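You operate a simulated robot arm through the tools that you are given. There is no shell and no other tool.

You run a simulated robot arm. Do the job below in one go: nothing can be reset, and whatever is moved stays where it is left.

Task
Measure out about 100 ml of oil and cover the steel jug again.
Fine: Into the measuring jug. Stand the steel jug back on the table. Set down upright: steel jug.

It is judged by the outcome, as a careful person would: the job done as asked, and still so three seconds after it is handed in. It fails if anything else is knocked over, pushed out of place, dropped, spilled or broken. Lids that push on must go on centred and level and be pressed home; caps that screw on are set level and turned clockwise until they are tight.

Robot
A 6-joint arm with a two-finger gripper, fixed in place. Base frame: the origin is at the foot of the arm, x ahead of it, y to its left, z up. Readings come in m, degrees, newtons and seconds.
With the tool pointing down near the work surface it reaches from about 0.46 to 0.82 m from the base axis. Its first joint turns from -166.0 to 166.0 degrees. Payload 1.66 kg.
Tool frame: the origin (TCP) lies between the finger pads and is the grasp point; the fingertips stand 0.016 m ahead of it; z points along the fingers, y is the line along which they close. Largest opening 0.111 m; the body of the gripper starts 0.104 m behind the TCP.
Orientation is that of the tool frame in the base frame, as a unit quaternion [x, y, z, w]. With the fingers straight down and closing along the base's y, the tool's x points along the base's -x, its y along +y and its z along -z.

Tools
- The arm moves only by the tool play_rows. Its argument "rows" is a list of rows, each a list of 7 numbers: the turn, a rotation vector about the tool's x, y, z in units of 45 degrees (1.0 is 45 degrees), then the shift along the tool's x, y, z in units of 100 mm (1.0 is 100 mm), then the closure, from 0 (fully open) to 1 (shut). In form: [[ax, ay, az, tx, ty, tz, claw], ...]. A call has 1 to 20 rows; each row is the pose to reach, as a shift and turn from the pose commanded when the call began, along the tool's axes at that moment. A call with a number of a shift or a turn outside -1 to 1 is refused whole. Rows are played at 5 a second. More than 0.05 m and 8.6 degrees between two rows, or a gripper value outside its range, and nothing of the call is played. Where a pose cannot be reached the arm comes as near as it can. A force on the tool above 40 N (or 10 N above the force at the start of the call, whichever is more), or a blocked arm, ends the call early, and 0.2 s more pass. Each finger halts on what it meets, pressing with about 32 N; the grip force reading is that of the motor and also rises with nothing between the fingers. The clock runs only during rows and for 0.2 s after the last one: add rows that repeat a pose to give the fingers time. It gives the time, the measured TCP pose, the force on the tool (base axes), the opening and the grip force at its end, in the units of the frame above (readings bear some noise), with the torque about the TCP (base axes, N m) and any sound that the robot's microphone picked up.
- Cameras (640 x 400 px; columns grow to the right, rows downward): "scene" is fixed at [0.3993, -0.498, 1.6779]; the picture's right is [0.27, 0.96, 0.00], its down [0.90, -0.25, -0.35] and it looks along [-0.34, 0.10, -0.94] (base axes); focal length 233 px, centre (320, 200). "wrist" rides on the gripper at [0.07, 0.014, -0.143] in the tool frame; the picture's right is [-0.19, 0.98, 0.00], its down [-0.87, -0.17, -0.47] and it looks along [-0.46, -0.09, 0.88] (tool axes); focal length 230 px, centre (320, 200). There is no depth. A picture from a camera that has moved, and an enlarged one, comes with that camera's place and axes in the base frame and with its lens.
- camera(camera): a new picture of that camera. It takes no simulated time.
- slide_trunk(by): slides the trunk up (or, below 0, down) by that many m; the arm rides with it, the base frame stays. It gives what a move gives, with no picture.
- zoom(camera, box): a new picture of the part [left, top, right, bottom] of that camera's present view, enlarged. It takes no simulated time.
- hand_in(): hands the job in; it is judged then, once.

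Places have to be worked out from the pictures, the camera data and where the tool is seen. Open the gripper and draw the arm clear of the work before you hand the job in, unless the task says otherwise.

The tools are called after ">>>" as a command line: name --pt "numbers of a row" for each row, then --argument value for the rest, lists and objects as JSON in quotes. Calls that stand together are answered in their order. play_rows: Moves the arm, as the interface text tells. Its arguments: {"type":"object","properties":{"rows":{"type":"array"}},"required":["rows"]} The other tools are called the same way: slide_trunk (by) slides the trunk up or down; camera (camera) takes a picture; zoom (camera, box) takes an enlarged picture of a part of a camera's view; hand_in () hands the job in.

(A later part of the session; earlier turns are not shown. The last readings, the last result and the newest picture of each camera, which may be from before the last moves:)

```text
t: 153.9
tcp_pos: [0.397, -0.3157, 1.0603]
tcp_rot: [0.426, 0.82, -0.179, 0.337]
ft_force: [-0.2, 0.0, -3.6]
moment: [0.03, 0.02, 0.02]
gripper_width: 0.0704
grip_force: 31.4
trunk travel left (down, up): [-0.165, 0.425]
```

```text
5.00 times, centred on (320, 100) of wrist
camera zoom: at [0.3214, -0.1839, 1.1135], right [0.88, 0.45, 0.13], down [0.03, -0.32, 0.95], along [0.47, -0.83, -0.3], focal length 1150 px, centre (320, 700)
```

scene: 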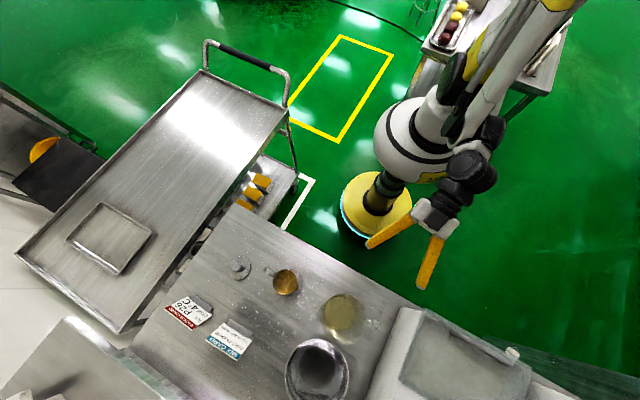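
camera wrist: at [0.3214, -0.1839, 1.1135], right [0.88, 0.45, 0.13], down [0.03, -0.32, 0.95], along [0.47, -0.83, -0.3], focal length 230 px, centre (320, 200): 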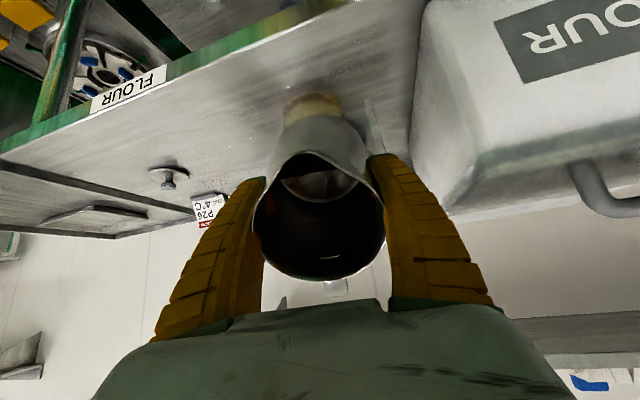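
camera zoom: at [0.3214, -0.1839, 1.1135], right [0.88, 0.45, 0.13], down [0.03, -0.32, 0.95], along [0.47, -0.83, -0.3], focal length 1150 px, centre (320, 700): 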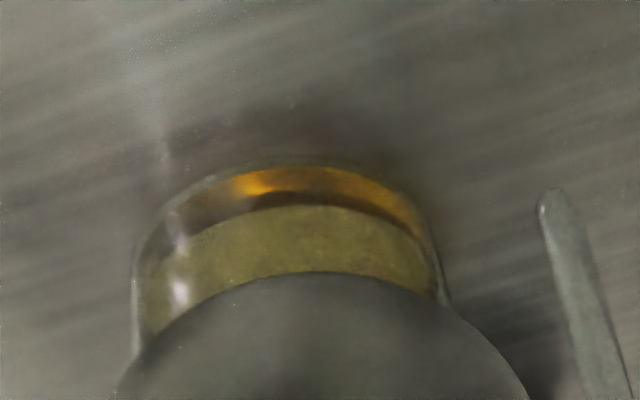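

The oil band on the near wall looks ~14 mm deep, about 100 ml. Zooming in further for a more exact reading.

>>> zoom --camera "wrist" --box '[295, 86, 345, 118]'

>>> slide_trunk --by 0.12

>>> zoom --camera "wrist" --box '[270, 20, 370, 120]'

```text
12.50 times, centred on (320, 102) of wrist
camera zoom: at [0.3214, -0.1839, 1.1135], right [0.88, 0.45, 0.13], down [0.03, -0.32, 0.95], along [0.47, -0.83, -0.3], focal length 2876 px, centre (320, 1425)
```

zoom: 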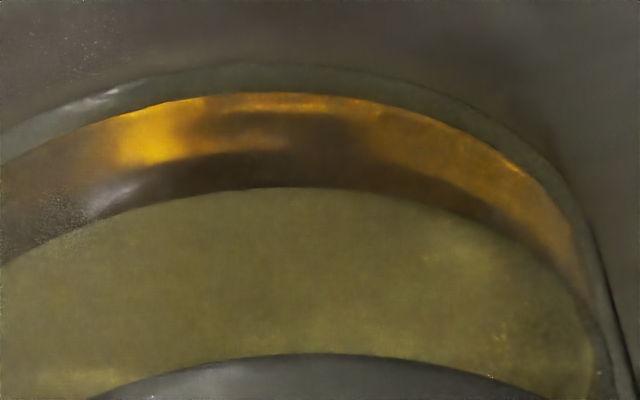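

```text
t: 155.4
tcp_pos: [0.3974, -0.3142, 1.1797]
tcp_rot: [0.426, 0.821, -0.178, 0.337]
ft_force: [-0.1, -0.3, -2.3]
moment: [0.04, 0.02, 0.01]
gripper_width: 0.0704
grip_force: 32.5
trunk travel left (down, up): [-0.285, 0.305]
```

```text
4.00 times, centred on (320, 70) of wrist
camera zoom: at [0.3215, -0.184, 1.2333], right [0.88, 0.45, 0.13], down [0.03, -0.32, 0.95], along [0.47, -0.83, -0.3], focal length 920 px, centre (320, 720)
```

zoom: 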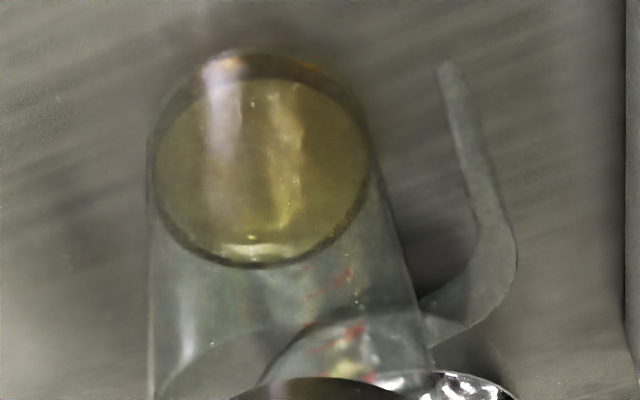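

Reading gives ≈13.5 mm depth ≈ 96–104 ml. This higher view shows the far-wall graduations too; zooming to compare the surface with the lowest (125 ml) tick.

>>> zoom --camera "wrist" --box '[300, 65, 370, 115]'

>>> zoom --camera "wrist" --box '[325, 78, 365, 108]'

```text
8.00 times, centred on (335, 90) of wrist
camera zoom: at [0.3215, -0.184, 1.2333], right [0.88, 0.45, 0.13], down [0.03, -0.32, 0.95], along [0.47, -0.83, -0.3], focal length 1841 px, centre (200, 1080)
```

zoom: 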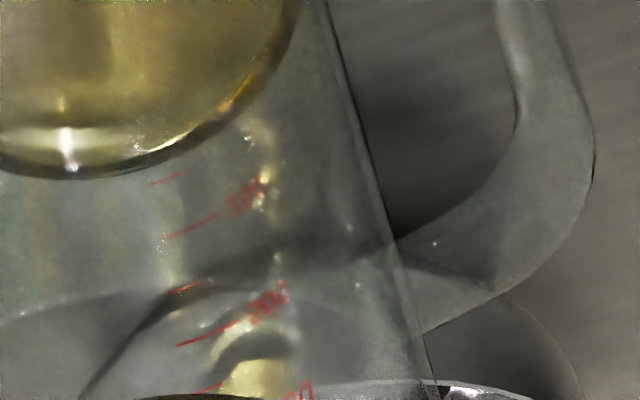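

```text
13.33 times, centred on (345, 93) of wrist
camera zoom: at [0.3215, -0.184, 1.2333], right [0.88, 0.45, 0.13], down [0.03, -0.32, 0.95], along [0.47, -0.83, -0.3], focal length 3068 px, centre (-13, 1627)
```

zoom: 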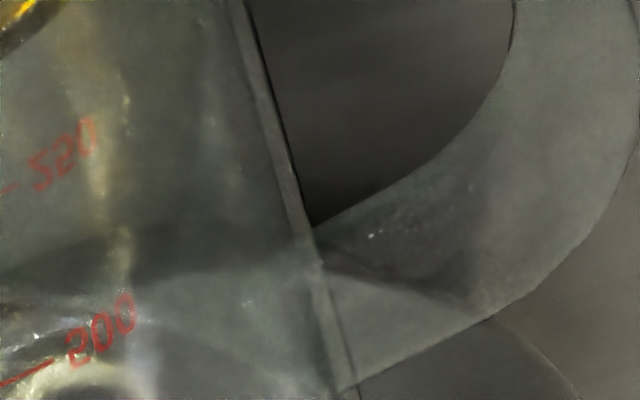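

I zoom right at the lowest tick and the oil's edge next to it.

>>> zoom --camera "wrist" --box '[308, 78, 332, 96]'

>>> zoom --camera "wrist" --box '[280, 30, 350, 90]'

```text
16.00 times, centred on (320, 87) of wrist
camera zoom: at [0.3215, -0.184, 1.2333], right [0.88, 0.45, 0.13], down [0.03, -0.32, 0.95], along [0.47, -0.83, -0.3], focal length 3681 px, centre (320, 2008)
```

zoom: 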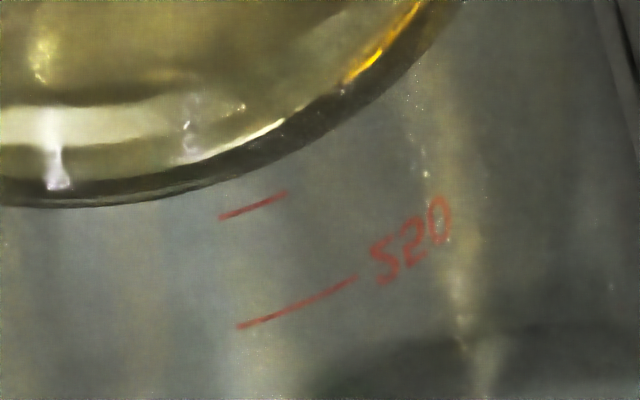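

```text
6.67 times, centred on (315, 60) of wrist
camera zoom: at [0.3215, -0.184, 1.2333], right [0.88, 0.45, 0.13], down [0.03, -0.32, 0.95], along [0.47, -0.83, -0.3], focal length 1534 px, centre (353, 1133)
```

zoom: 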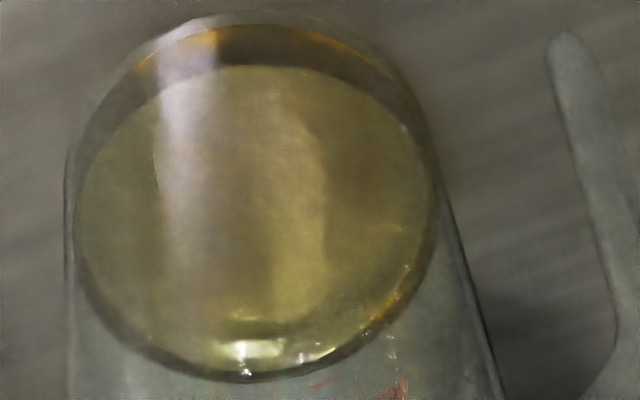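

All cues (band depth 13.5 mm, graduations on the outer wall, weight loss) agree on about 100 ml. Pouring is done; I return the jug upright to its original place.

>>> slide_trunk --by -0.06

>>> play_rows --pt "0 0.125 0 0 0 0 1" --pt "0 0.25 0 0 0 0 1" --pt "0 0.375 0 0 0 0 1" --pt "0 0.5 0 0 0 0 1" --pt "0 0.625 0 0 0 0 1" --pt "0 0.75 0 0 0 0 1" --pt "0 0.875 0 0 0 0 1" --pt "0 1 0 0 0 0 1"

>>> play_rows --pt "0 0 -0.12 -0.095 -0.125 0 1" --pt "0 0 -0.24 -0.19 -0.25 0 1" --pt "0 0 -0.36 -0.286 -0.376 0 1" --pt "0 0 -0.48 -0.38 -0.5 0 1" --pt "0 0 -0.6 -0.477 -0.627 0 1"

>>> play_rows --pt "0 0 -0.12 -0.028 -0.155 0 1" --pt "0 0 -0.24 -0.056 -0.31 0 1" --pt "0 0 -0.36 -0.084 -0.465 0 1" --pt "0 0 -0.48 -0.112 -0.62 0 1" --pt "0 0 -0.6 -0.14 -0.775 0 1"

>>> play_rows --pt "0 0 -0.12 0.045 -0.151 0 1" --pt "0 0 -0.24 0.091 -0.302 0 1" --pt "0 0 -0.36 0.136 -0.452 0 1" --pt "0 0 -0.48 0.182 -0.603 0 1" --pt "0 0 -0.6 0.227 -0.754 0 1"

>>> play_rows --pt "0 0 -0.03 0.136 -0.142 0 1" --pt "0 0 -0.06 0.272 -0.285 0 1" --pt "0 0 -0.089 0.408 -0.427 0 1" --pt "0 0 -0.089 0.545 -0.569 0 1" --pt "0 0 -0.089 0.545 -0.569 0 1"

>>> camera --camera "wrist"

>>> camera --camera "scene"

```text
t: 156.4
tcp_pos: [0.3973, -0.314, 1.1207]
tcp_rot: [0.425, 0.821, -0.178, 0.338]
ft_force: [-0.3, -0.5, -2.6]
moment: [0.04, 0.02, 0.0]
gripper_width: 0.0704
grip_force: 31.8
trunk travel left (down, up): [-0.225, 0.365]
```

```text
t: 158.2
tcp_pos: [0.3969, -0.3146, 1.1206]
tcp_rot: [0.462, 0.887, 0.0, -0.003]
ft_force: [0.0, 0.8, -2.8]
moment: [-0.01, 0.02, 0.01]
gripper_width: 0.0703
grip_force: 31.8
trunk travel left (down, up): [-0.225, 0.365]
```

```text
t: 159.4
tcp_pos: [0.3705, -0.3899, 1.1193]
tcp_rot: [0.241, 0.971, 0.0, -0.003]
ft_force: [0.6, -0.1, -1.8]
moment: [-0.01, -0.01, 0.01]
gripper_width: 0.07
grip_force: 31.9
trunk travel left (down, up): [-0.225, 0.365]
```

```text
t: 160.6
tcp_pos: [0.3499, -0.4641, 1.12]
tcp_rot: [0.007, 1.0, -0.001, -0.003]
ft_force: [-0.7, -0.7, -2.0]
moment: [0.01, 0.01, 0.03]
gripper_width: 0.0706
grip_force: 32.4
trunk travel left (down, up): [-0.225, 0.365]
```

```text
t: 161.8
tcp_pos: [0.3243, -0.5392, 1.1211]
tcp_rot: [-0.227, 0.974, 0.001, -0.003]
ft_force: [-0.7, -1.2, -2.3]
moment: [0.03, 0.03, 0.01]
gripper_width: 0.0702
grip_force: 31.9
trunk travel left (down, up): [-0.225, 0.365]
```

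```text
t: 163.0
tcp_pos: [0.2985, -0.6126, 1.1193]
tcp_rot: [-0.259, 0.966, 0.001, -0.003]
ft_force: [0.2, 0.4, -2.4]
moment: [-0.01, -0.01, 0.03]
gripper_width: 0.0706
grip_force: 32.3
trunk travel left (down, up): [-0.225, 0.365]
```

```text
taken
camera wrist: at [0.2317, -0.6364, 1.2635], right [-0.33, 0.95, 0.0], down [0.84, 0.29, 0.47], along [0.44, 0.15, -0.88], focal length 230 px, centre (320, 200)
```

wrist: 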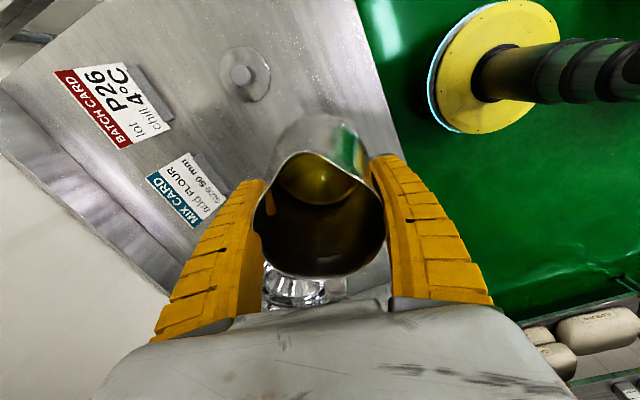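

```text
taken
```

scene: 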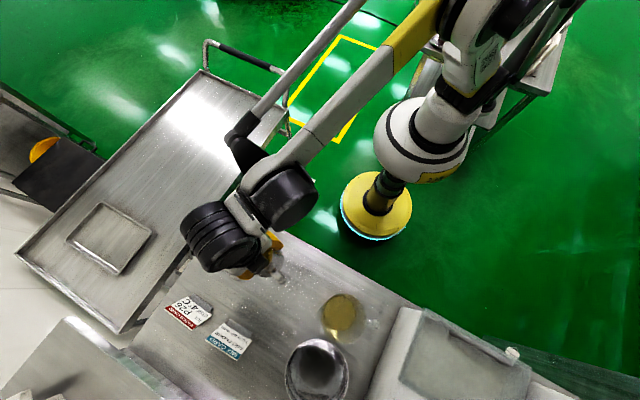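

Upright over its original spot. I correct a tiny residual tilt and descend.

>>> play_rows --pt "0.0044 -0.0067 0 -0.016 -0.032 0.2 1" --pt "0.0044 -0.0067 0 -0.016 -0.032 0.4 1" --pt "0.0044 -0.0067 0 -0.016 -0.032 0.6 1" --pt "0.0044 -0.0067 0 -0.016 -0.032 0.8 1" --pt "0.0044 -0.0067 0 -0.016 -0.032 1 1" --pt "0.0044 -0.0067 0 -0.016 -0.032 1 1"

>>> play_rows --pt "0 0 0 0 0 0.25 1" --pt "0 0 0 0 0 0.5 1" --pt "0 0 0 0 0 0.7 1" --pt "0 0 0 0 0 0.85 1" --pt "0 0 0 0 0 0.9 1" --pt "0 0 0 0 0 0.9 1"

>>> camera --camera "wrist"

>>> zoom --camera "scene" --box '[200, 200, 360, 320]'

```text
t: 164.4
tcp_pos: [0.3039, -0.617, 1.0199]
tcp_rot: [-0.259, 0.966, 0.0, 0.0]
ft_force: [-0.2, 0.4, -2.9]
moment: [-0.01, -0.01, -0.02]
gripper_width: 0.0705
grip_force: 31.8
trunk travel left (down, up): [-0.225, 0.365]
```

```text
t: 165.8
tcp_pos: [0.3047, -0.6154, 0.9305]
tcp_rot: [-0.258, 0.966, 0.001, 0.0]
ft_force: [0.0, -0.2, -3.8]
moment: [0.0, -0.01, -0.01]
gripper_width: 0.0706
grip_force: 31.7
trunk travel left (down, up): [-0.225, 0.365]
```

```text
taken
camera wrist: at [0.2359, -0.6394, 1.0751], right [-0.33, 0.95, 0.0], down [0.83, 0.29, 0.47], along [0.45, 0.15, -0.88], focal length 230 px, centre (320, 200)
```

wrist: 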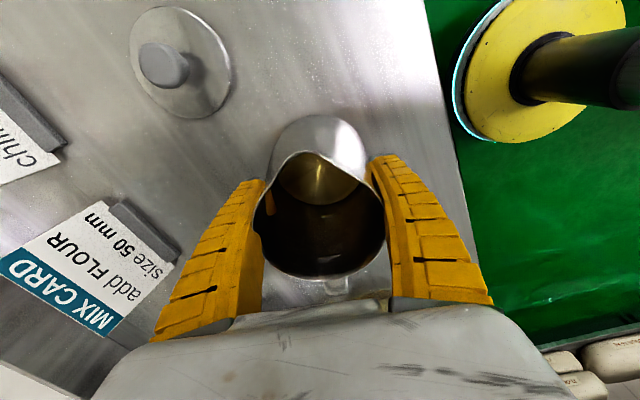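

```text
3.33 times, centred on (280, 260) of scene
camera zoom: at [0.3993, -0.498, 1.6779], right [0.27, 0.96, 0.0], down [0.9, -0.25, -0.35], along [-0.34, 0.1, -0.94], focal length 777 px, centre (453, 0)
```

zoom: 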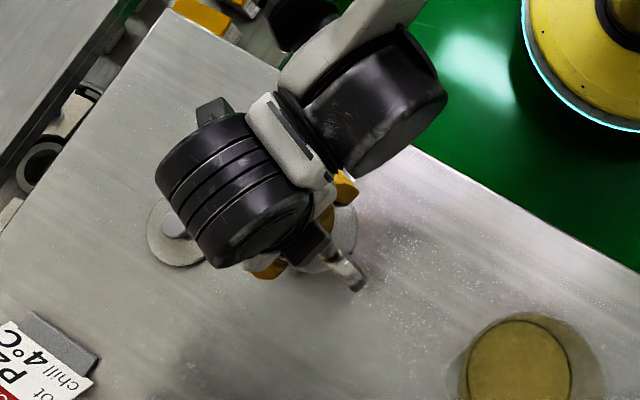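

About 8 mm to go. Lowering in small steps to contact.

>>> play_rows --pt "0 0 0 0 0 0.02 1" --pt "0 0 0 0 0 0.04 1" --pt "0 0 0 0 0 0.055 1" --pt "0 0 0 0 0 0.065 1" --pt "0 0 0 0 0 0.065 1"

```text
t: 167.0
tcp_pos: [0.3026, -0.6149, 0.9238]
tcp_rot: [-0.259, 0.966, 0.0, 0.0]
ft_force: [-0.4, -0.2, -2.7]
moment: [0.01, 0.03, -0.02]
gripper_width: 0.0704
grip_force: 31.9
trunk travel left (down, up): [-0.225, 0.365]
```

Not yet in contact; a couple of millimetres more.

>>> play_rows --pt "0 0 0 0 0 0.008 1" --pt "0 0 0 0 0 0.016 1" --pt "0 0 0 0 0 0.016 1"

```text
t: 167.8
tcp_pos: [0.3033, -0.6149, 0.9229]
tcp_rot: [-0.258, 0.966, -0.001, 0.0]
ft_force: [-2.3, -6.8, 17.6]
moment: [0.16, -0.35, -0.1]
gripper_width: 0.0706
grip_force: 32.3
trunk travel left (down, up): [-0.225, 0.365]
```

Contact (now pressing 17 N). Ease up ~1 mm and release.

>>> play_rows --pt "0 0 0 0 0 -0.009 1" --pt "0 0 0 0 0 -0.009 1" --pt "0 0 0 0 0 -0.009 1"

>>> play_rows --pt "0 0 0 0 0 0 0.35" --pt "0 0 0 0 0 0 0.2" --pt "0 0 0 0 0 0 0" --pt "0 0 0 0 0 0 0"

>>> play_rows --pt "0 0 0 0 0 -0.3 0" --pt "0 0 0 0 0 -0.6 0" --pt "0 0 0 0 0 -1 0" --pt "0 0 0 0 0 -1 0"

>>> play_rows --pt "0 0 0 0 0 -0.3 0" --pt "0 0 0 0 0 -0.6 0" --pt "0 0 0 0 0 -0.88 0" --pt "0 0 0 0 0 -0.88 0"

>>> camera --camera "wrist"

>>> zoom --camera "wrist" --box '[220, 30, 400, 210]'

>>> zoom --camera "scene" --box '[200, 200, 360, 320]'

```text
t: 168.6
tcp_pos: [0.3037, -0.6157, 0.9232]
tcp_rot: [-0.259, 0.966, 0.001, 0.0]
ft_force: [-1.9, 3.8, 7.9]
moment: [0.41, -0.28, 0.16]
gripper_width: 0.0704
grip_force: 32.1
trunk travel left (down, up): [-0.225, 0.365]
```

```text
t: 169.6
tcp_pos: [0.3029, -0.6169, 0.9225]
tcp_rot: [-0.258, 0.966, 0.001, 0.0]
ft_force: [-0.3, -0.3, -0.3]
moment: [-0.05, 0.02, 0.03]
gripper_width: 0.1112
grip_force: 0.0
trunk travel left (down, up): [-0.225, 0.365]
```

```text
t: 170.6
tcp_pos: [0.3006, -0.6166, 1.0242]
tcp_rot: [-0.259, 0.966, 0.0, 0.001]
ft_force: [-0.2, 0.8, -0.2]
moment: [-0.01, 0.0, 0.0]
gripper_width: 0.1111
grip_force: 0.0
trunk travel left (down, up): [-0.225, 0.365]
```

```text
t: 171.6
tcp_pos: [0.303, -0.6171, 1.1109]
tcp_rot: [-0.259, 0.966, 0.0, -0.001]
ft_force: [0.3, 0.1, -0.9]
moment: [0.02, -0.01, -0.03]
gripper_width: 0.1109
grip_force: 0.1
trunk travel left (down, up): [-0.225, 0.365]
```

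```text
taken
camera wrist: at [0.2362, -0.6409, 1.254], right [-0.33, 0.95, 0.0], down [0.83, 0.29, 0.47], along [0.45, 0.15, -0.88], focal length 230 px, centre (320, 200)
```

wrist: 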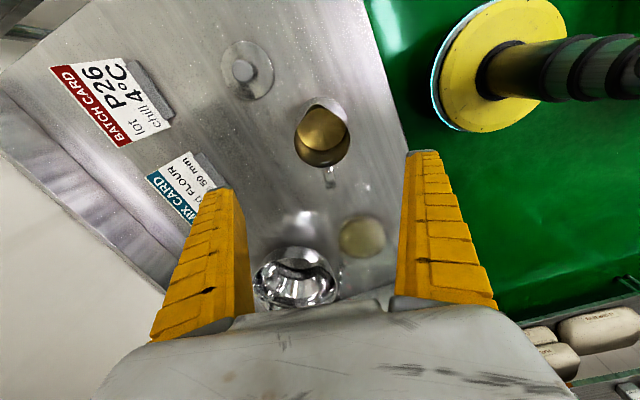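

```text
2.22 times, centred on (310, 120) of wrist
camera zoom: at [0.2362, -0.6409, 1.254], right [-0.33, 0.95, 0.0], down [0.83, 0.29, 0.47], along [0.45, 0.15, -0.88], focal length 511 px, centre (342, 378)
```

zoom: 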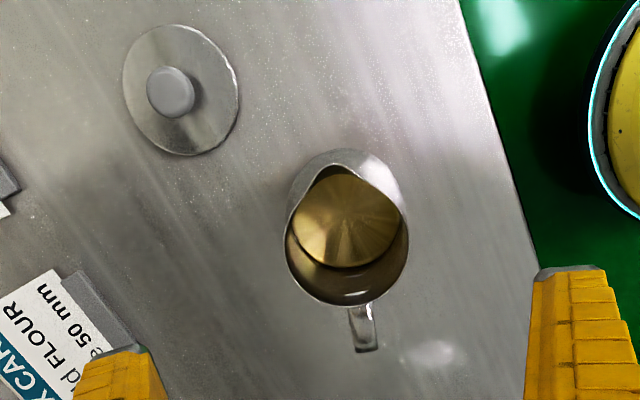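

```text
3.33 times, centred on (280, 260) of scene
camera zoom: at [0.3993, -0.498, 1.6779], right [0.27, 0.96, 0.0], down [0.9, -0.25, -0.35], along [-0.34, 0.1, -0.94], focal length 777 px, centre (453, 0)
```

zoom: 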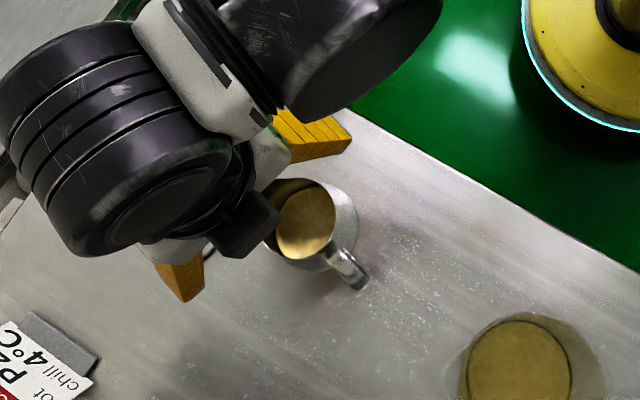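

The jug is back in place with its remaining oil. I zoom for the exact rim centre before fetching the lid.

>>> zoom --camera "wrist" --box '[280, 85, 364, 195]'

>>> zoom --camera "wrist" --box '[210, 30, 290, 110]'

```text
3.64 times, centred on (322, 140) of wrist
camera zoom: at [0.2362, -0.6409, 1.254], right [-0.33, 0.95, 0.0], down [0.83, 0.29, 0.47], along [0.45, 0.15, -0.88], focal length 837 px, centre (313, 418)
```

zoom: 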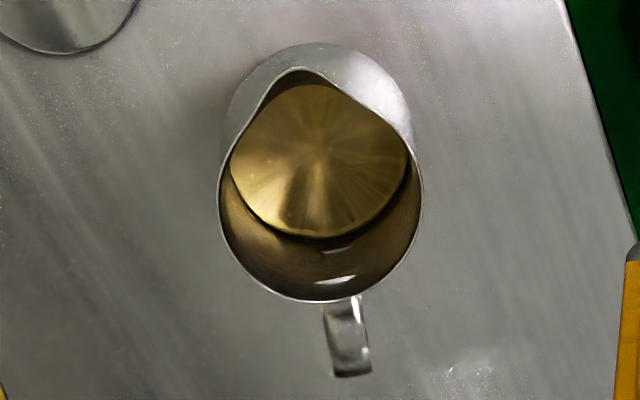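

```text
5.00 times, centred on (250, 70) of wrist
camera zoom: at [0.2362, -0.6409, 1.254], right [-0.33, 0.95, 0.0], down [0.83, 0.29, 0.47], along [0.45, 0.15, -0.88], focal length 1150 px, centre (670, 850)
```

zoom: 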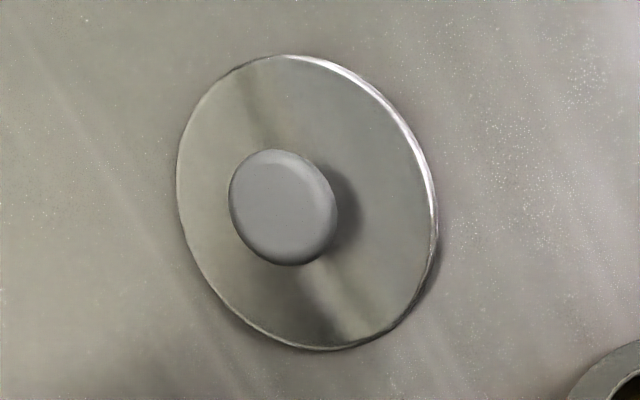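

The lid lies at about (0.265, -0.743). Moving above it.

>>> play_rows --pt "0 0 0 0.32 -0.3 0 0" --pt "0 0 0 0.64 -0.6 0 0" --pt "0 0 0 0.959 -0.9 0 0" --pt "0 0 0 0.959 -0.9 0.4 0" --pt "0 0 0 0.959 -0.9 0.8 0" --pt "0 0 0 0.959 -0.9 1 0" --pt "0 0 0 0.959 -0.9 1 0"

>>> camera --camera "wrist"

>>> zoom --camera "wrist" --box '[270, 100, 370, 200]'

```text
t: 173.2
tcp_pos: [0.2634, -0.7428, 1.0122]
tcp_rot: [-0.259, 0.966, 0.0, 0.0]
ft_force: [0.2, 0.6, 0.2]
moment: [-0.03, -0.05, 0.01]
gripper_width: 0.1111
grip_force: 0.0
trunk travel left (down, up): [-0.225, 0.365]
```

```text
taken
camera wrist: at [0.1957, -0.7653, 1.1566], right [-0.33, 0.95, 0.0], down [0.83, 0.29, 0.47], along [0.45, 0.15, -0.88], focal length 230 px, centre (320, 200)
```

wrist: 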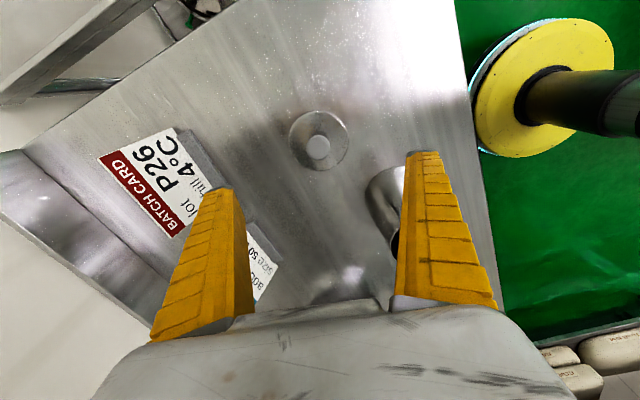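

```text
4.00 times, centred on (320, 150) of wrist
camera zoom: at [0.1957, -0.7653, 1.1566], right [-0.33, 0.95, 0.0], down [0.83, 0.29, 0.47], along [0.45, 0.15, -0.88], focal length 920 px, centre (320, 400)
```

zoom: 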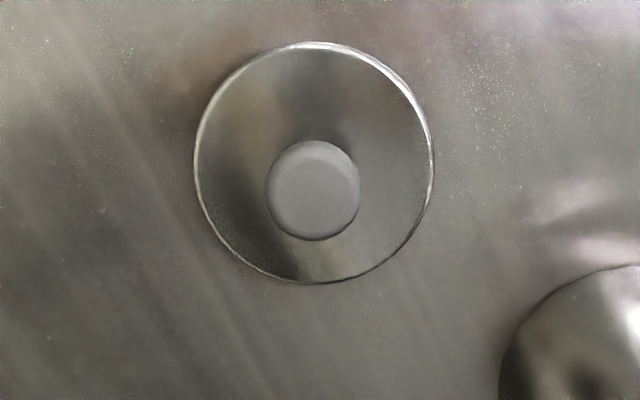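

Centred within 2 mm. Correcting and descending to the knob at the same height as when I released it (TCP z≈0.883).

>>> play_rows --pt "0 0 0 0 -0.016 0.3 0" --pt "0 0 0 0 -0.016 0.6 0" --pt "0 0 0 0 -0.016 0.9 0" --pt "0 0 0 0 -0.016 1 0" --pt "0 0 0 0 -0.016 1 0"

>>> zoom --camera "wrist" --box '[240, 100, 400, 240]'

>>> play_rows --pt "0 0 0 0 0 0.1 0" --pt "0 0 0 0 0 0.2 0" --pt "0 0 0 0 0 0.285 0" --pt "0 0 0 0 0 0.285 0"

>>> zoom --camera "wrist" --box '[240, 100, 400, 240]'

```text
t: 174.4
tcp_pos: [0.266, -0.7448, 0.912]
tcp_rot: [-0.259, 0.966, -0.001, 0.0]
ft_force: [0.4, 0.2, -0.2]
moment: [0.01, -0.01, -0.04]
gripper_width: 0.1108
grip_force: 0.0
trunk travel left (down, up): [-0.225, 0.365]
```

```text
2.86 times, centred on (320, 170) of wrist
camera zoom: at [0.1974, -0.7682, 1.0556], right [-0.33, 0.95, 0.0], down [0.83, 0.29, 0.47], along [0.45, 0.15, -0.88], focal length 657 px, centre (320, 286)
```

zoom: 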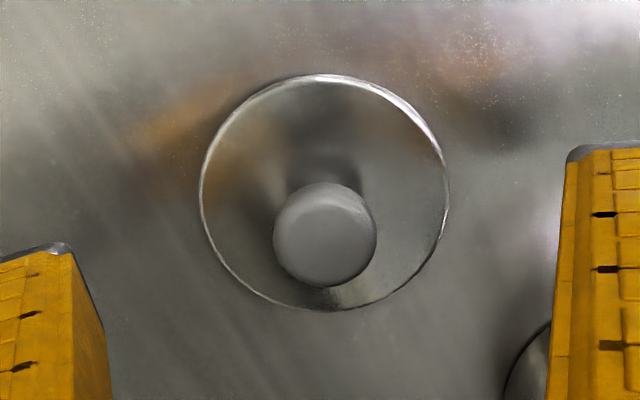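

```text
t: 175.4
tcp_pos: [0.2677, -0.7453, 0.8818]
tcp_rot: [-0.259, 0.966, 0.0, 0.0]
ft_force: [-0.7, 0.2, -0.7]
moment: [-0.02, 0.04, -0.02]
gripper_width: 0.111
grip_force: 0.1
trunk travel left (down, up): [-0.225, 0.365]
```

```text
2.86 times, centred on (320, 170) of wrist
camera zoom: at [0.1994, -0.7677, 1.0262], right [-0.33, 0.95, 0.0], down [0.83, 0.29, 0.47], along [0.45, 0.15, -0.88], focal length 657 px, centre (320, 286)
```

zoom: 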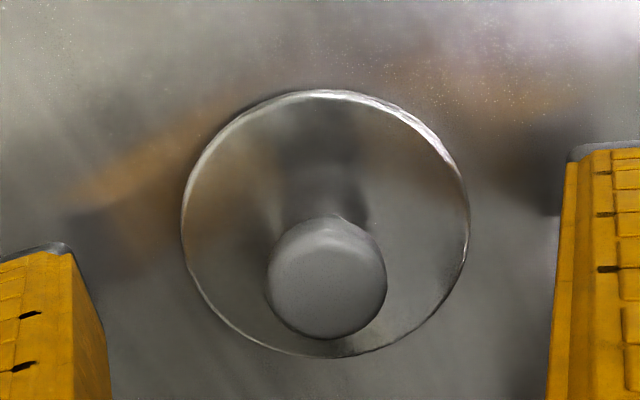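

Knob is centred to ~2 mm. Nudging and closing on it.

>>> play_rows --pt "0 0 0 0 0.018 0 0" --pt "0 0 0 0 0.018 0 0.3" --pt "0 0 0 0 0.018 0 0.6" --pt "0 0 0 0 0.018 0 0.8" --pt "0 0 0 0 0.018 0 1" --pt "0 0 0 0 0.018 0 1" --pt "0 0 0 0 0.018 0 1"

>>> play_rows --pt "0 0 0 0 0 -0.2 1" --pt "0 0 0 0 0 -0.5 1" --pt "0 0 0 0 0 -0.8 1" --pt "0 0 0 0 0 -1 1" --pt "0 0 0 0 0 -1 1"

>>> play_rows --pt "0 0 0 0 0 -0.3 1" --pt "0 0 0 0 0 -0.6 1" --pt "0 0 0 0 0 -0.9 1" --pt "0 0 0 0 0 -0.9 1"

>>> camera --camera "wrist"

>>> zoom --camera "scene" --box '[200, 200, 360, 320]'

```text
t: 177.0
tcp_pos: [0.2661, -0.7446, 0.8827]
tcp_rot: [-0.259, 0.966, -0.001, 0.0]
ft_force: [-0.6, 2.3, 5.6]
moment: [0.04, -0.13, 0.05]
gripper_width: 0.0193
grip_force: 31.6
trunk travel left (down, up): [-0.225, 0.365]
```

```text
t: 178.2
tcp_pos: [0.2661, -0.7415, 0.9812]
tcp_rot: [-0.259, 0.966, 0.0, 0.0]
ft_force: [0.0, -0.3, -0.5]
moment: [0.03, 0.03, -0.03]
gripper_width: 0.0191
grip_force: 31.9
trunk travel left (down, up): [-0.225, 0.365]
```

```text
t: 179.2
tcp_pos: [0.2637, -0.7417, 1.0728]
tcp_rot: [-0.259, 0.966, -0.001, 0.0]
ft_force: [-0.3, 0.7, -0.9]
moment: [-0.03, 0.01, 0.01]
gripper_width: 0.0194
grip_force: 31.5
trunk travel left (down, up): [-0.225, 0.365]
```

```text
taken
camera wrist: at [0.1956, -0.7659, 1.2179], right [-0.33, 0.95, 0.0], down [0.83, 0.29, 0.47], along [0.45, 0.15, -0.88], focal length 230 px, centre (320, 200)
```

wrist: 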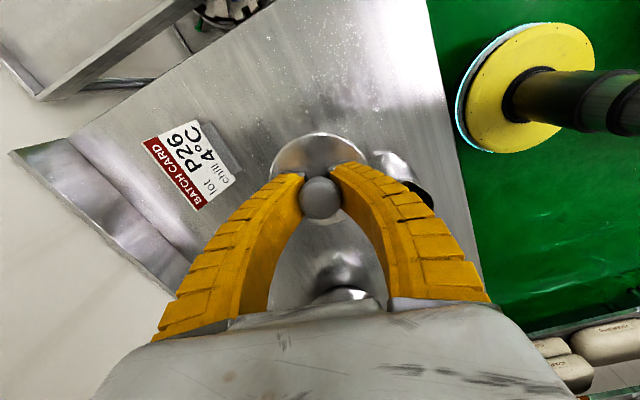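

```text
3.33 times, centred on (280, 260) of scene
camera zoom: at [0.3993, -0.498, 1.6779], right [0.27, 0.96, 0.0], down [0.9, -0.25, -0.35], along [-0.34, 0.1, -0.94], focal length 777 px, centre (453, 0)
```

zoom: 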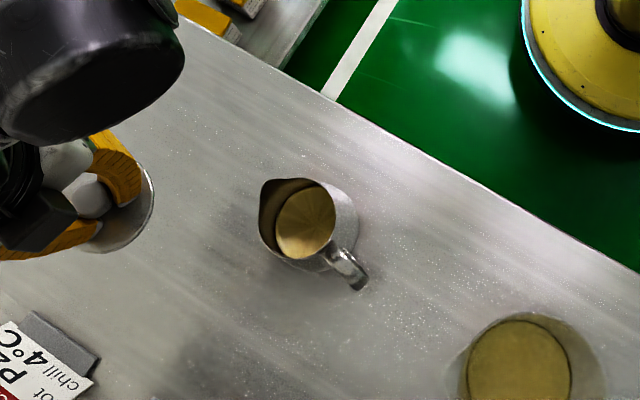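

The lid is held level. The jug's rim centre is ≈(0.301, -0.616); I carry the lid above it.

>>> play_rows --pt "0 0 0 -0.24 0.228 0 1" --pt "0 0 0 -0.475 0.456 0 1" --pt "0 0 0 -0.71 0.684 0 1" --pt "0 0 0 -0.946 0.909 0 1" --pt "0 0 0 -0.946 0.909 0 1" --pt "0 0 0 -0.946 0.909 0 1"

>>> camera --camera "wrist"

>>> zoom --camera "wrist" --box '[260, 80, 380, 230]'

>>> zoom --camera "scene" --box '[240, 230, 320, 310]'

```text
t: 180.6
tcp_pos: [0.3056, -0.6161, 1.0711]
tcp_rot: [-0.259, 0.966, 0.0, -0.001]
ft_force: [-0.2, -0.1, 0.1]
moment: [0.0, 0.03, 0.02]
gripper_width: 0.0193
grip_force: 32.0
trunk travel left (down, up): [-0.225, 0.365]
```

```text
taken
camera wrist: at [0.2367, -0.6405, 1.2156], right [-0.33, 0.95, 0.0], down [0.83, 0.29, 0.47], along [0.45, 0.15, -0.88], focal length 230 px, centre (320, 200)
```

wrist: 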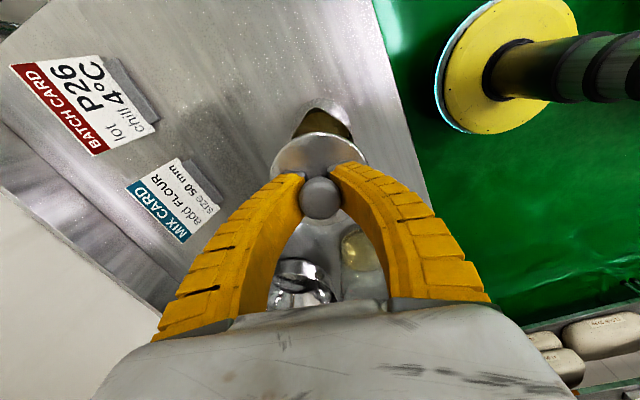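

```text
2.67 times, centred on (320, 155) of wrist
camera zoom: at [0.2367, -0.6405, 1.2156], right [-0.33, 0.95, 0.0], down [0.83, 0.29, 0.47], along [0.45, 0.15, -0.88], focal length 614 px, centre (320, 320)
```

zoom: 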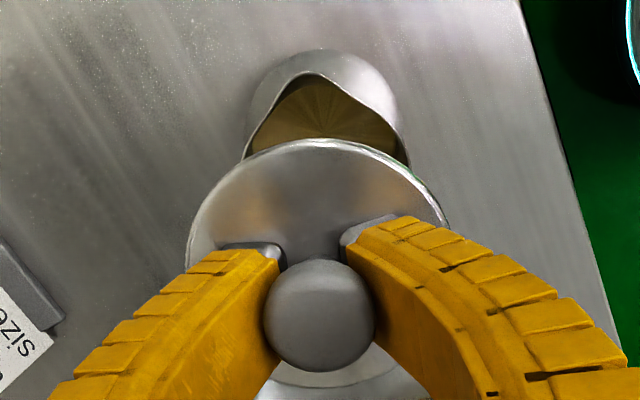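

```text
5.00 times, centred on (280, 270) of scene
camera zoom: at [0.3993, -0.498, 1.6779], right [0.27, 0.96, 0.0], down [0.9, -0.25, -0.35], along [-0.34, 0.1, -0.94], focal length 1165 px, centre (520, -150)
```

zoom: 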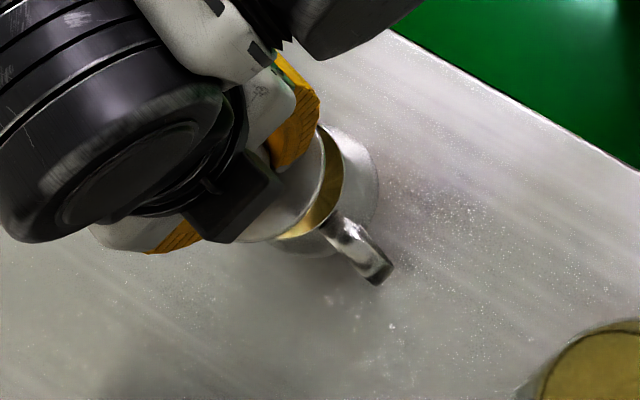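

I apply a small correction and descend to the height (TCP z≈1.011) where I photographed the aligned lid at the start, to compare views.

>>> play_rows --pt "0 0 0 0.016 0.025 0.2 1" --pt "0 0 0 0.016 0.025 0.4 1" --pt "0 0 0 0.016 0.025 0.6 1" --pt "0 0 0 0.016 0.025 0.6 1" --pt "0 0 0 0.016 0.025 0.6 1"

>>> zoom --camera "wrist" --box '[220, 80, 420, 230]'

>>> zoom --camera "scene" --box '[240, 230, 320, 310]'

```text
t: 181.8
tcp_pos: [0.3014, -0.616, 1.0107]
tcp_rot: [-0.258, 0.966, 0.0, 0.0]
ft_force: [0.7, 0.6, -0.8]
moment: [-0.02, 0.04, 0.0]
gripper_width: 0.0193
grip_force: 32.3
trunk travel left (down, up): [-0.225, 0.365]
```

```text
2.67 times, centred on (320, 155) of wrist
camera zoom: at [0.2325, -0.6393, 1.1545], right [-0.33, 0.95, 0.0], down [0.83, 0.29, 0.47], along [0.45, 0.15, -0.88], focal length 614 px, centre (320, 320)
```

zoom: 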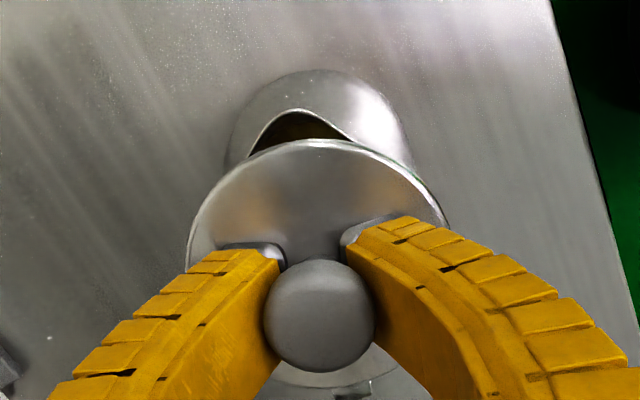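

```text
5.00 times, centred on (280, 270) of scene
camera zoom: at [0.3993, -0.498, 1.6779], right [0.27, 0.96, 0.0], down [0.9, -0.25, -0.35], along [-0.34, 0.1, -0.94], focal length 1165 px, centre (520, -150)
```

zoom: 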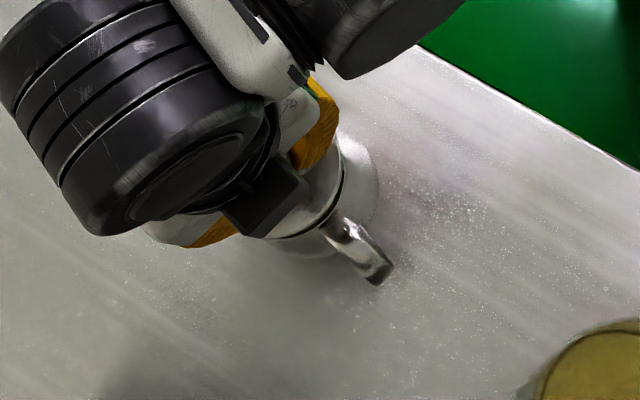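

The jug looks ~1.4 mm to the right relative to the original alignment. I zoom closely on the lid and rim to check that the lid is held level.

>>> zoom --camera "wrist" --box '[265, 100, 375, 230]'

>>> zoom --camera "scene" --box '[265, 255, 301, 285]'

```text
3.08 times, centred on (320, 165) of wrist
camera zoom: at [0.2325, -0.6393, 1.1545], right [-0.33, 0.95, 0.0], down [0.83, 0.29, 0.47], along [0.45, 0.15, -0.88], focal length 708 px, centre (320, 308)
```

zoom: 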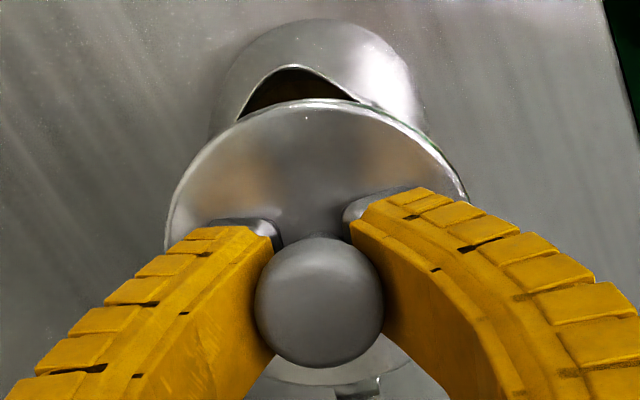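

```text
13.33 times, centred on (283, 270) of scene
camera zoom: at [0.3993, -0.498, 1.6779], right [0.27, 0.96, 0.0], down [0.9, -0.25, -0.35], along [-0.34, 0.1, -0.94], focal length 3106 px, centre (813, -733)
```

zoom: 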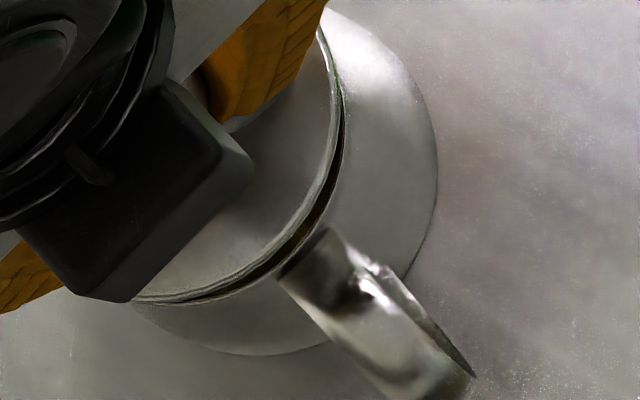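

The lid seems level in the grip; relative to the original alignment I need about −1.6 mm in tool x and +1.5 mm in tool y. Applying that and descending to just above contact.

>>> play_rows --pt "0 0 0 -0.016 0.015 0 1" --pt "0 0 0 -0.016 0.015 0.05 1" --pt "0 0 0 -0.016 0.015 0.1 1" --pt "0 0 0 -0.016 0.015 0.1 1"

>>> zoom --camera "wrist" --box '[220, 80, 420, 230]'

>>> zoom --camera "scene" --box '[265, 255, 301, 285]'

```text
t: 182.8
tcp_pos: [0.3006, -0.614, 1.0017]
tcp_rot: [-0.259, 0.966, 0.0, 0.0]
ft_force: [0.6, 0.1, -1.0]
moment: [-0.02, 0.03, 0.02]
gripper_width: 0.0192
grip_force: 32.1
trunk travel left (down, up): [-0.225, 0.365]
```

```text
2.67 times, centred on (320, 155) of wrist
camera zoom: at [0.2324, -0.6368, 1.1458], right [-0.33, 0.95, 0.0], down [0.83, 0.29, 0.47], along [0.45, 0.15, -0.88], focal length 614 px, centre (320, 320)
```

zoom: 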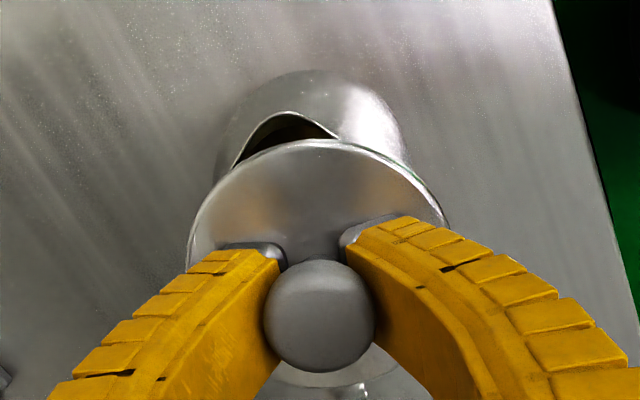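

```text
13.33 times, centred on (283, 270) of scene
camera zoom: at [0.3993, -0.498, 1.6779], right [0.27, 0.96, 0.0], down [0.9, -0.25, -0.35], along [-0.34, 0.1, -0.94], focal length 3106 px, centre (813, -733)
```

zoom: 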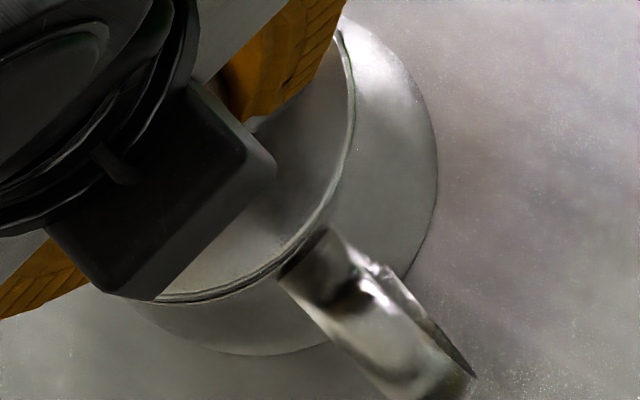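

That over-corrected laterally by ~2 mm (jug now appears left). I shift back 2 mm and re-check.

>>> play_rows --pt "0 0 0 0 -0.01 0 1" --pt "0 0 0 0 -0.02 0 1" --pt "0 0 0 0 -0.02 0.05 1" --pt "0 0 0 0 -0.02 0.05 1" --pt "0 0 0 0 -0.02 0.05 1"

>>> zoom --camera "wrist" --box '[220, 80, 420, 230]'

>>> zoom --camera "scene" --box '[265, 255, 301, 285]'

```text
t: 184.0
tcp_pos: [0.301, -0.6146, 0.9978]
tcp_rot: [-0.259, 0.966, 0.0, 0.001]
ft_force: [-0.1, 0.9, 0.2]
moment: [0.03, -0.03, 0.03]
gripper_width: 0.0191
grip_force: 31.7
trunk travel left (down, up): [-0.225, 0.365]
```

```text
2.67 times, centred on (320, 155) of wrist
camera zoom: at [0.2333, -0.6382, 1.1425], right [-0.33, 0.95, 0.0], down [0.83, 0.29, 0.47], along [0.45, 0.15, -0.88], focal length 614 px, centre (320, 320)
```

zoom: 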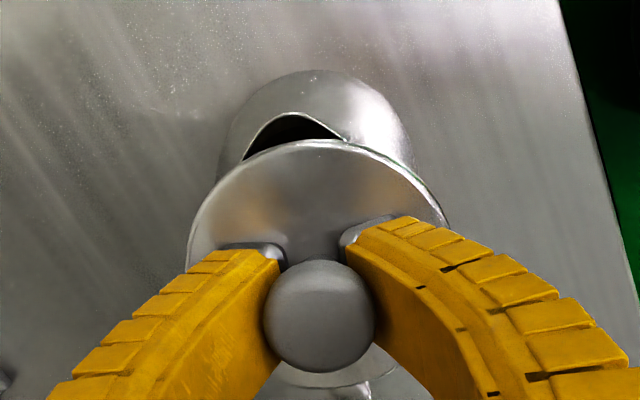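

```text
13.33 times, centred on (283, 270) of scene
camera zoom: at [0.3993, -0.498, 1.6779], right [0.27, 0.96, 0.0], down [0.9, -0.25, -0.35], along [-0.34, 0.1, -0.94], focal length 3106 px, centre (813, -733)
```

zoom: 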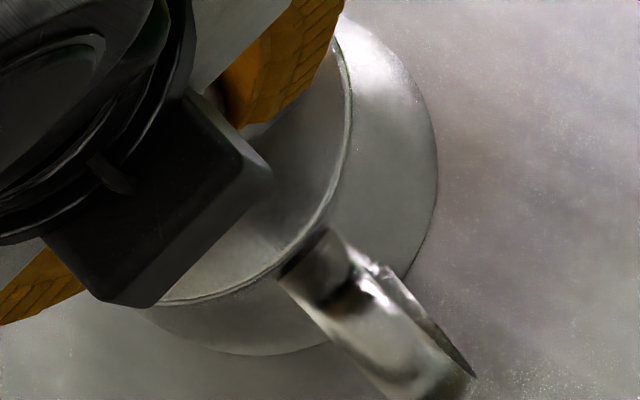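

Now the view matches the original alignment within ~1 mm. I lower slowly onto the rim.

>>> play_rows --pt "0 0 0 0 0 0.01 1" --pt "0 0 0 0 0 0.02 1" --pt "0 0 0 0 0 0.03 1" --pt "0 0 0 0 0 0.03 1"

>>> zoom --camera "wrist" --box '[220, 80, 420, 230]'

>>> zoom --camera "scene" --box '[265, 255, 301, 285]'

```text
t: 185.0
tcp_pos: [0.3006, -0.6154, 0.9961]
tcp_rot: [-0.259, 0.966, 0.0, 0.001]
ft_force: [-0.1, 0.8, 0.5]
moment: [0.05, 0.01, 0.0]
gripper_width: 0.0195
grip_force: 32.1
trunk travel left (down, up): [-0.225, 0.365]
```

```text
2.67 times, centred on (320, 155) of wrist
camera zoom: at [0.2322, -0.6388, 1.1395], right [-0.33, 0.95, 0.0], down [0.83, 0.29, 0.47], along [0.45, 0.15, -0.88], focal length 614 px, centre (320, 320)
```

zoom: 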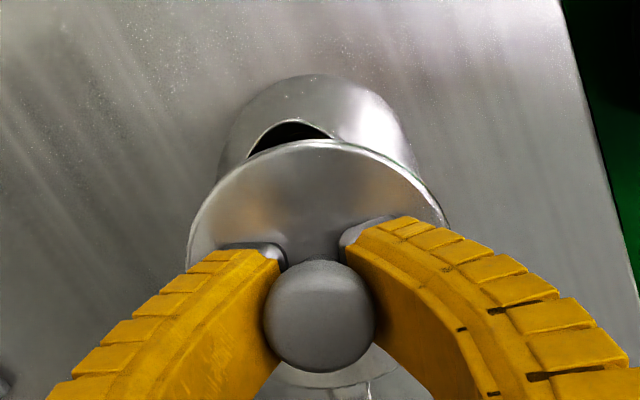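

```text
13.33 times, centred on (283, 270) of scene
camera zoom: at [0.3993, -0.498, 1.6779], right [0.27, 0.96, 0.0], down [0.9, -0.25, -0.35], along [-0.34, 0.1, -0.94], focal length 3106 px, centre (813, -733)
```

zoom: 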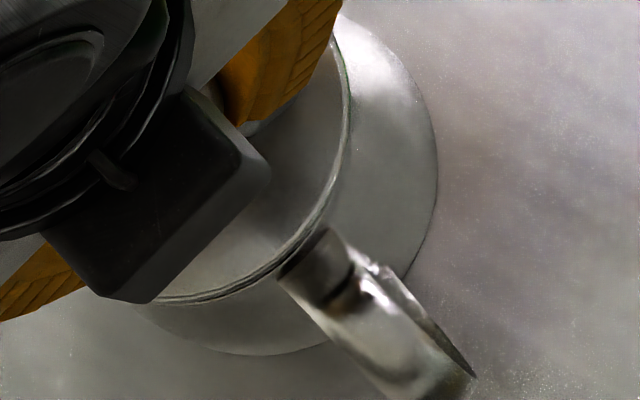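

The picture nearly coincides with the original seated view; the lid is ~4 mm above its seat, aligned within 1 mm. Lowering on.

>>> play_rows --pt "0 0 0 -0.006 0 0.01 1" --pt "0 0 0 -0.006 0 0.02 1" --pt "0 0 0 -0.006 0 0.03 1" --pt "0 0 0 -0.006 0 0.03 1"

>>> zoom --camera "wrist" --box '[220, 80, 420, 230]'

>>> zoom --camera "scene" --box '[265, 255, 301, 285]'

```text
t: 186.0
tcp_pos: [0.3006, -0.6146, 0.9914]
tcp_rot: [-0.258, 0.966, -0.001, 0.0]
ft_force: [0.3, -0.2, -0.7]
moment: [0.0, 0.01, 0.01]
gripper_width: 0.0192
grip_force: 32.2
trunk travel left (down, up): [-0.225, 0.365]
```

```text
2.67 times, centred on (320, 155) of wrist
camera zoom: at [0.2326, -0.6385, 1.1364], right [-0.33, 0.95, 0.0], down [0.83, 0.29, 0.47], along [0.45, 0.15, -0.88], focal length 614 px, centre (320, 320)
```

zoom: 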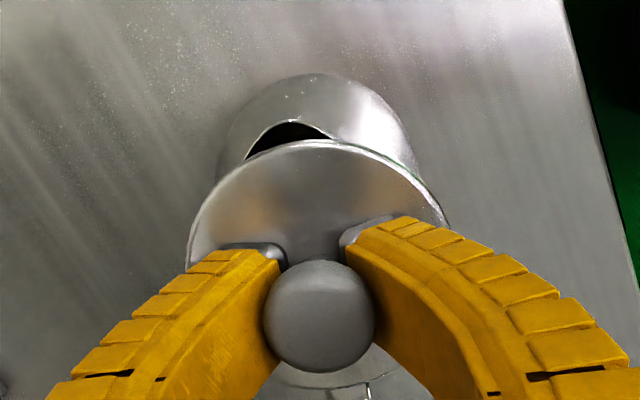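

```text
13.33 times, centred on (283, 270) of scene
camera zoom: at [0.3993, -0.498, 1.6779], right [0.27, 0.96, 0.0], down [0.9, -0.25, -0.35], along [-0.34, 0.1, -0.94], focal length 3106 px, centre (813, -733)
```

zoom: 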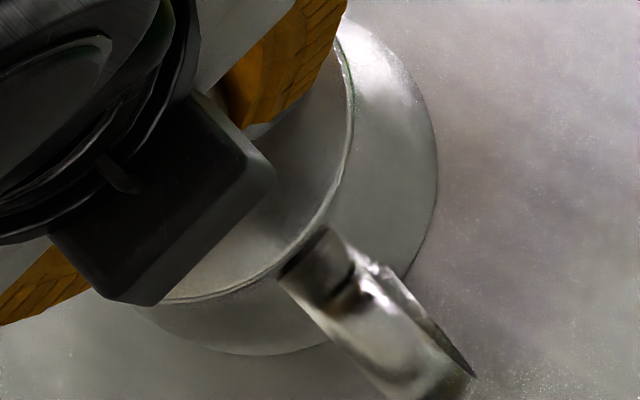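

No contact force yet. Continuing in 1 mm steps.

>>> play_rows --pt "0 0 0 0 0 0.01 1" --pt "0 0 0 0 0 0.01 1"

>>> play_rows --pt "0 0 0 0 0 0.01 1" --pt "0 0 0 0 0 0.01 1"

>>> play_rows --pt "0 0 0 0 0 0.01 1" --pt "0 0 0 0 0 0.01 1"

```text
t: 186.6
tcp_pos: [0.302, -0.6144, 0.9917]
tcp_rot: [-0.26, 0.966, 0.0, 0.0]
ft_force: [0.6, 0.3, 0.1]
moment: [-0.02, -0.01, 0.0]
gripper_width: 0.0193
grip_force: 31.8
trunk travel left (down, up): [-0.225, 0.365]
```

```text
t: 187.2
tcp_pos: [0.301, -0.6155, 0.9898]
tcp_rot: [-0.259, 0.966, 0.0, 0.0]
ft_force: [-0.4, -0.4, 0.3]
moment: [0.02, 0.01, 0.03]
gripper_width: 0.0196
grip_force: 32.2
trunk travel left (down, up): [-0.225, 0.365]
```

```text
t: 187.8
tcp_pos: [0.3026, -0.6132, 0.9898]
tcp_rot: [-0.258, 0.966, 0.0, 0.0]
ft_force: [0.0, -0.5, -0.3]
moment: [0.02, -0.01, 0.04]
gripper_width: 0.0192
grip_force: 32.0
trunk travel left (down, up): [-0.225, 0.365]
```

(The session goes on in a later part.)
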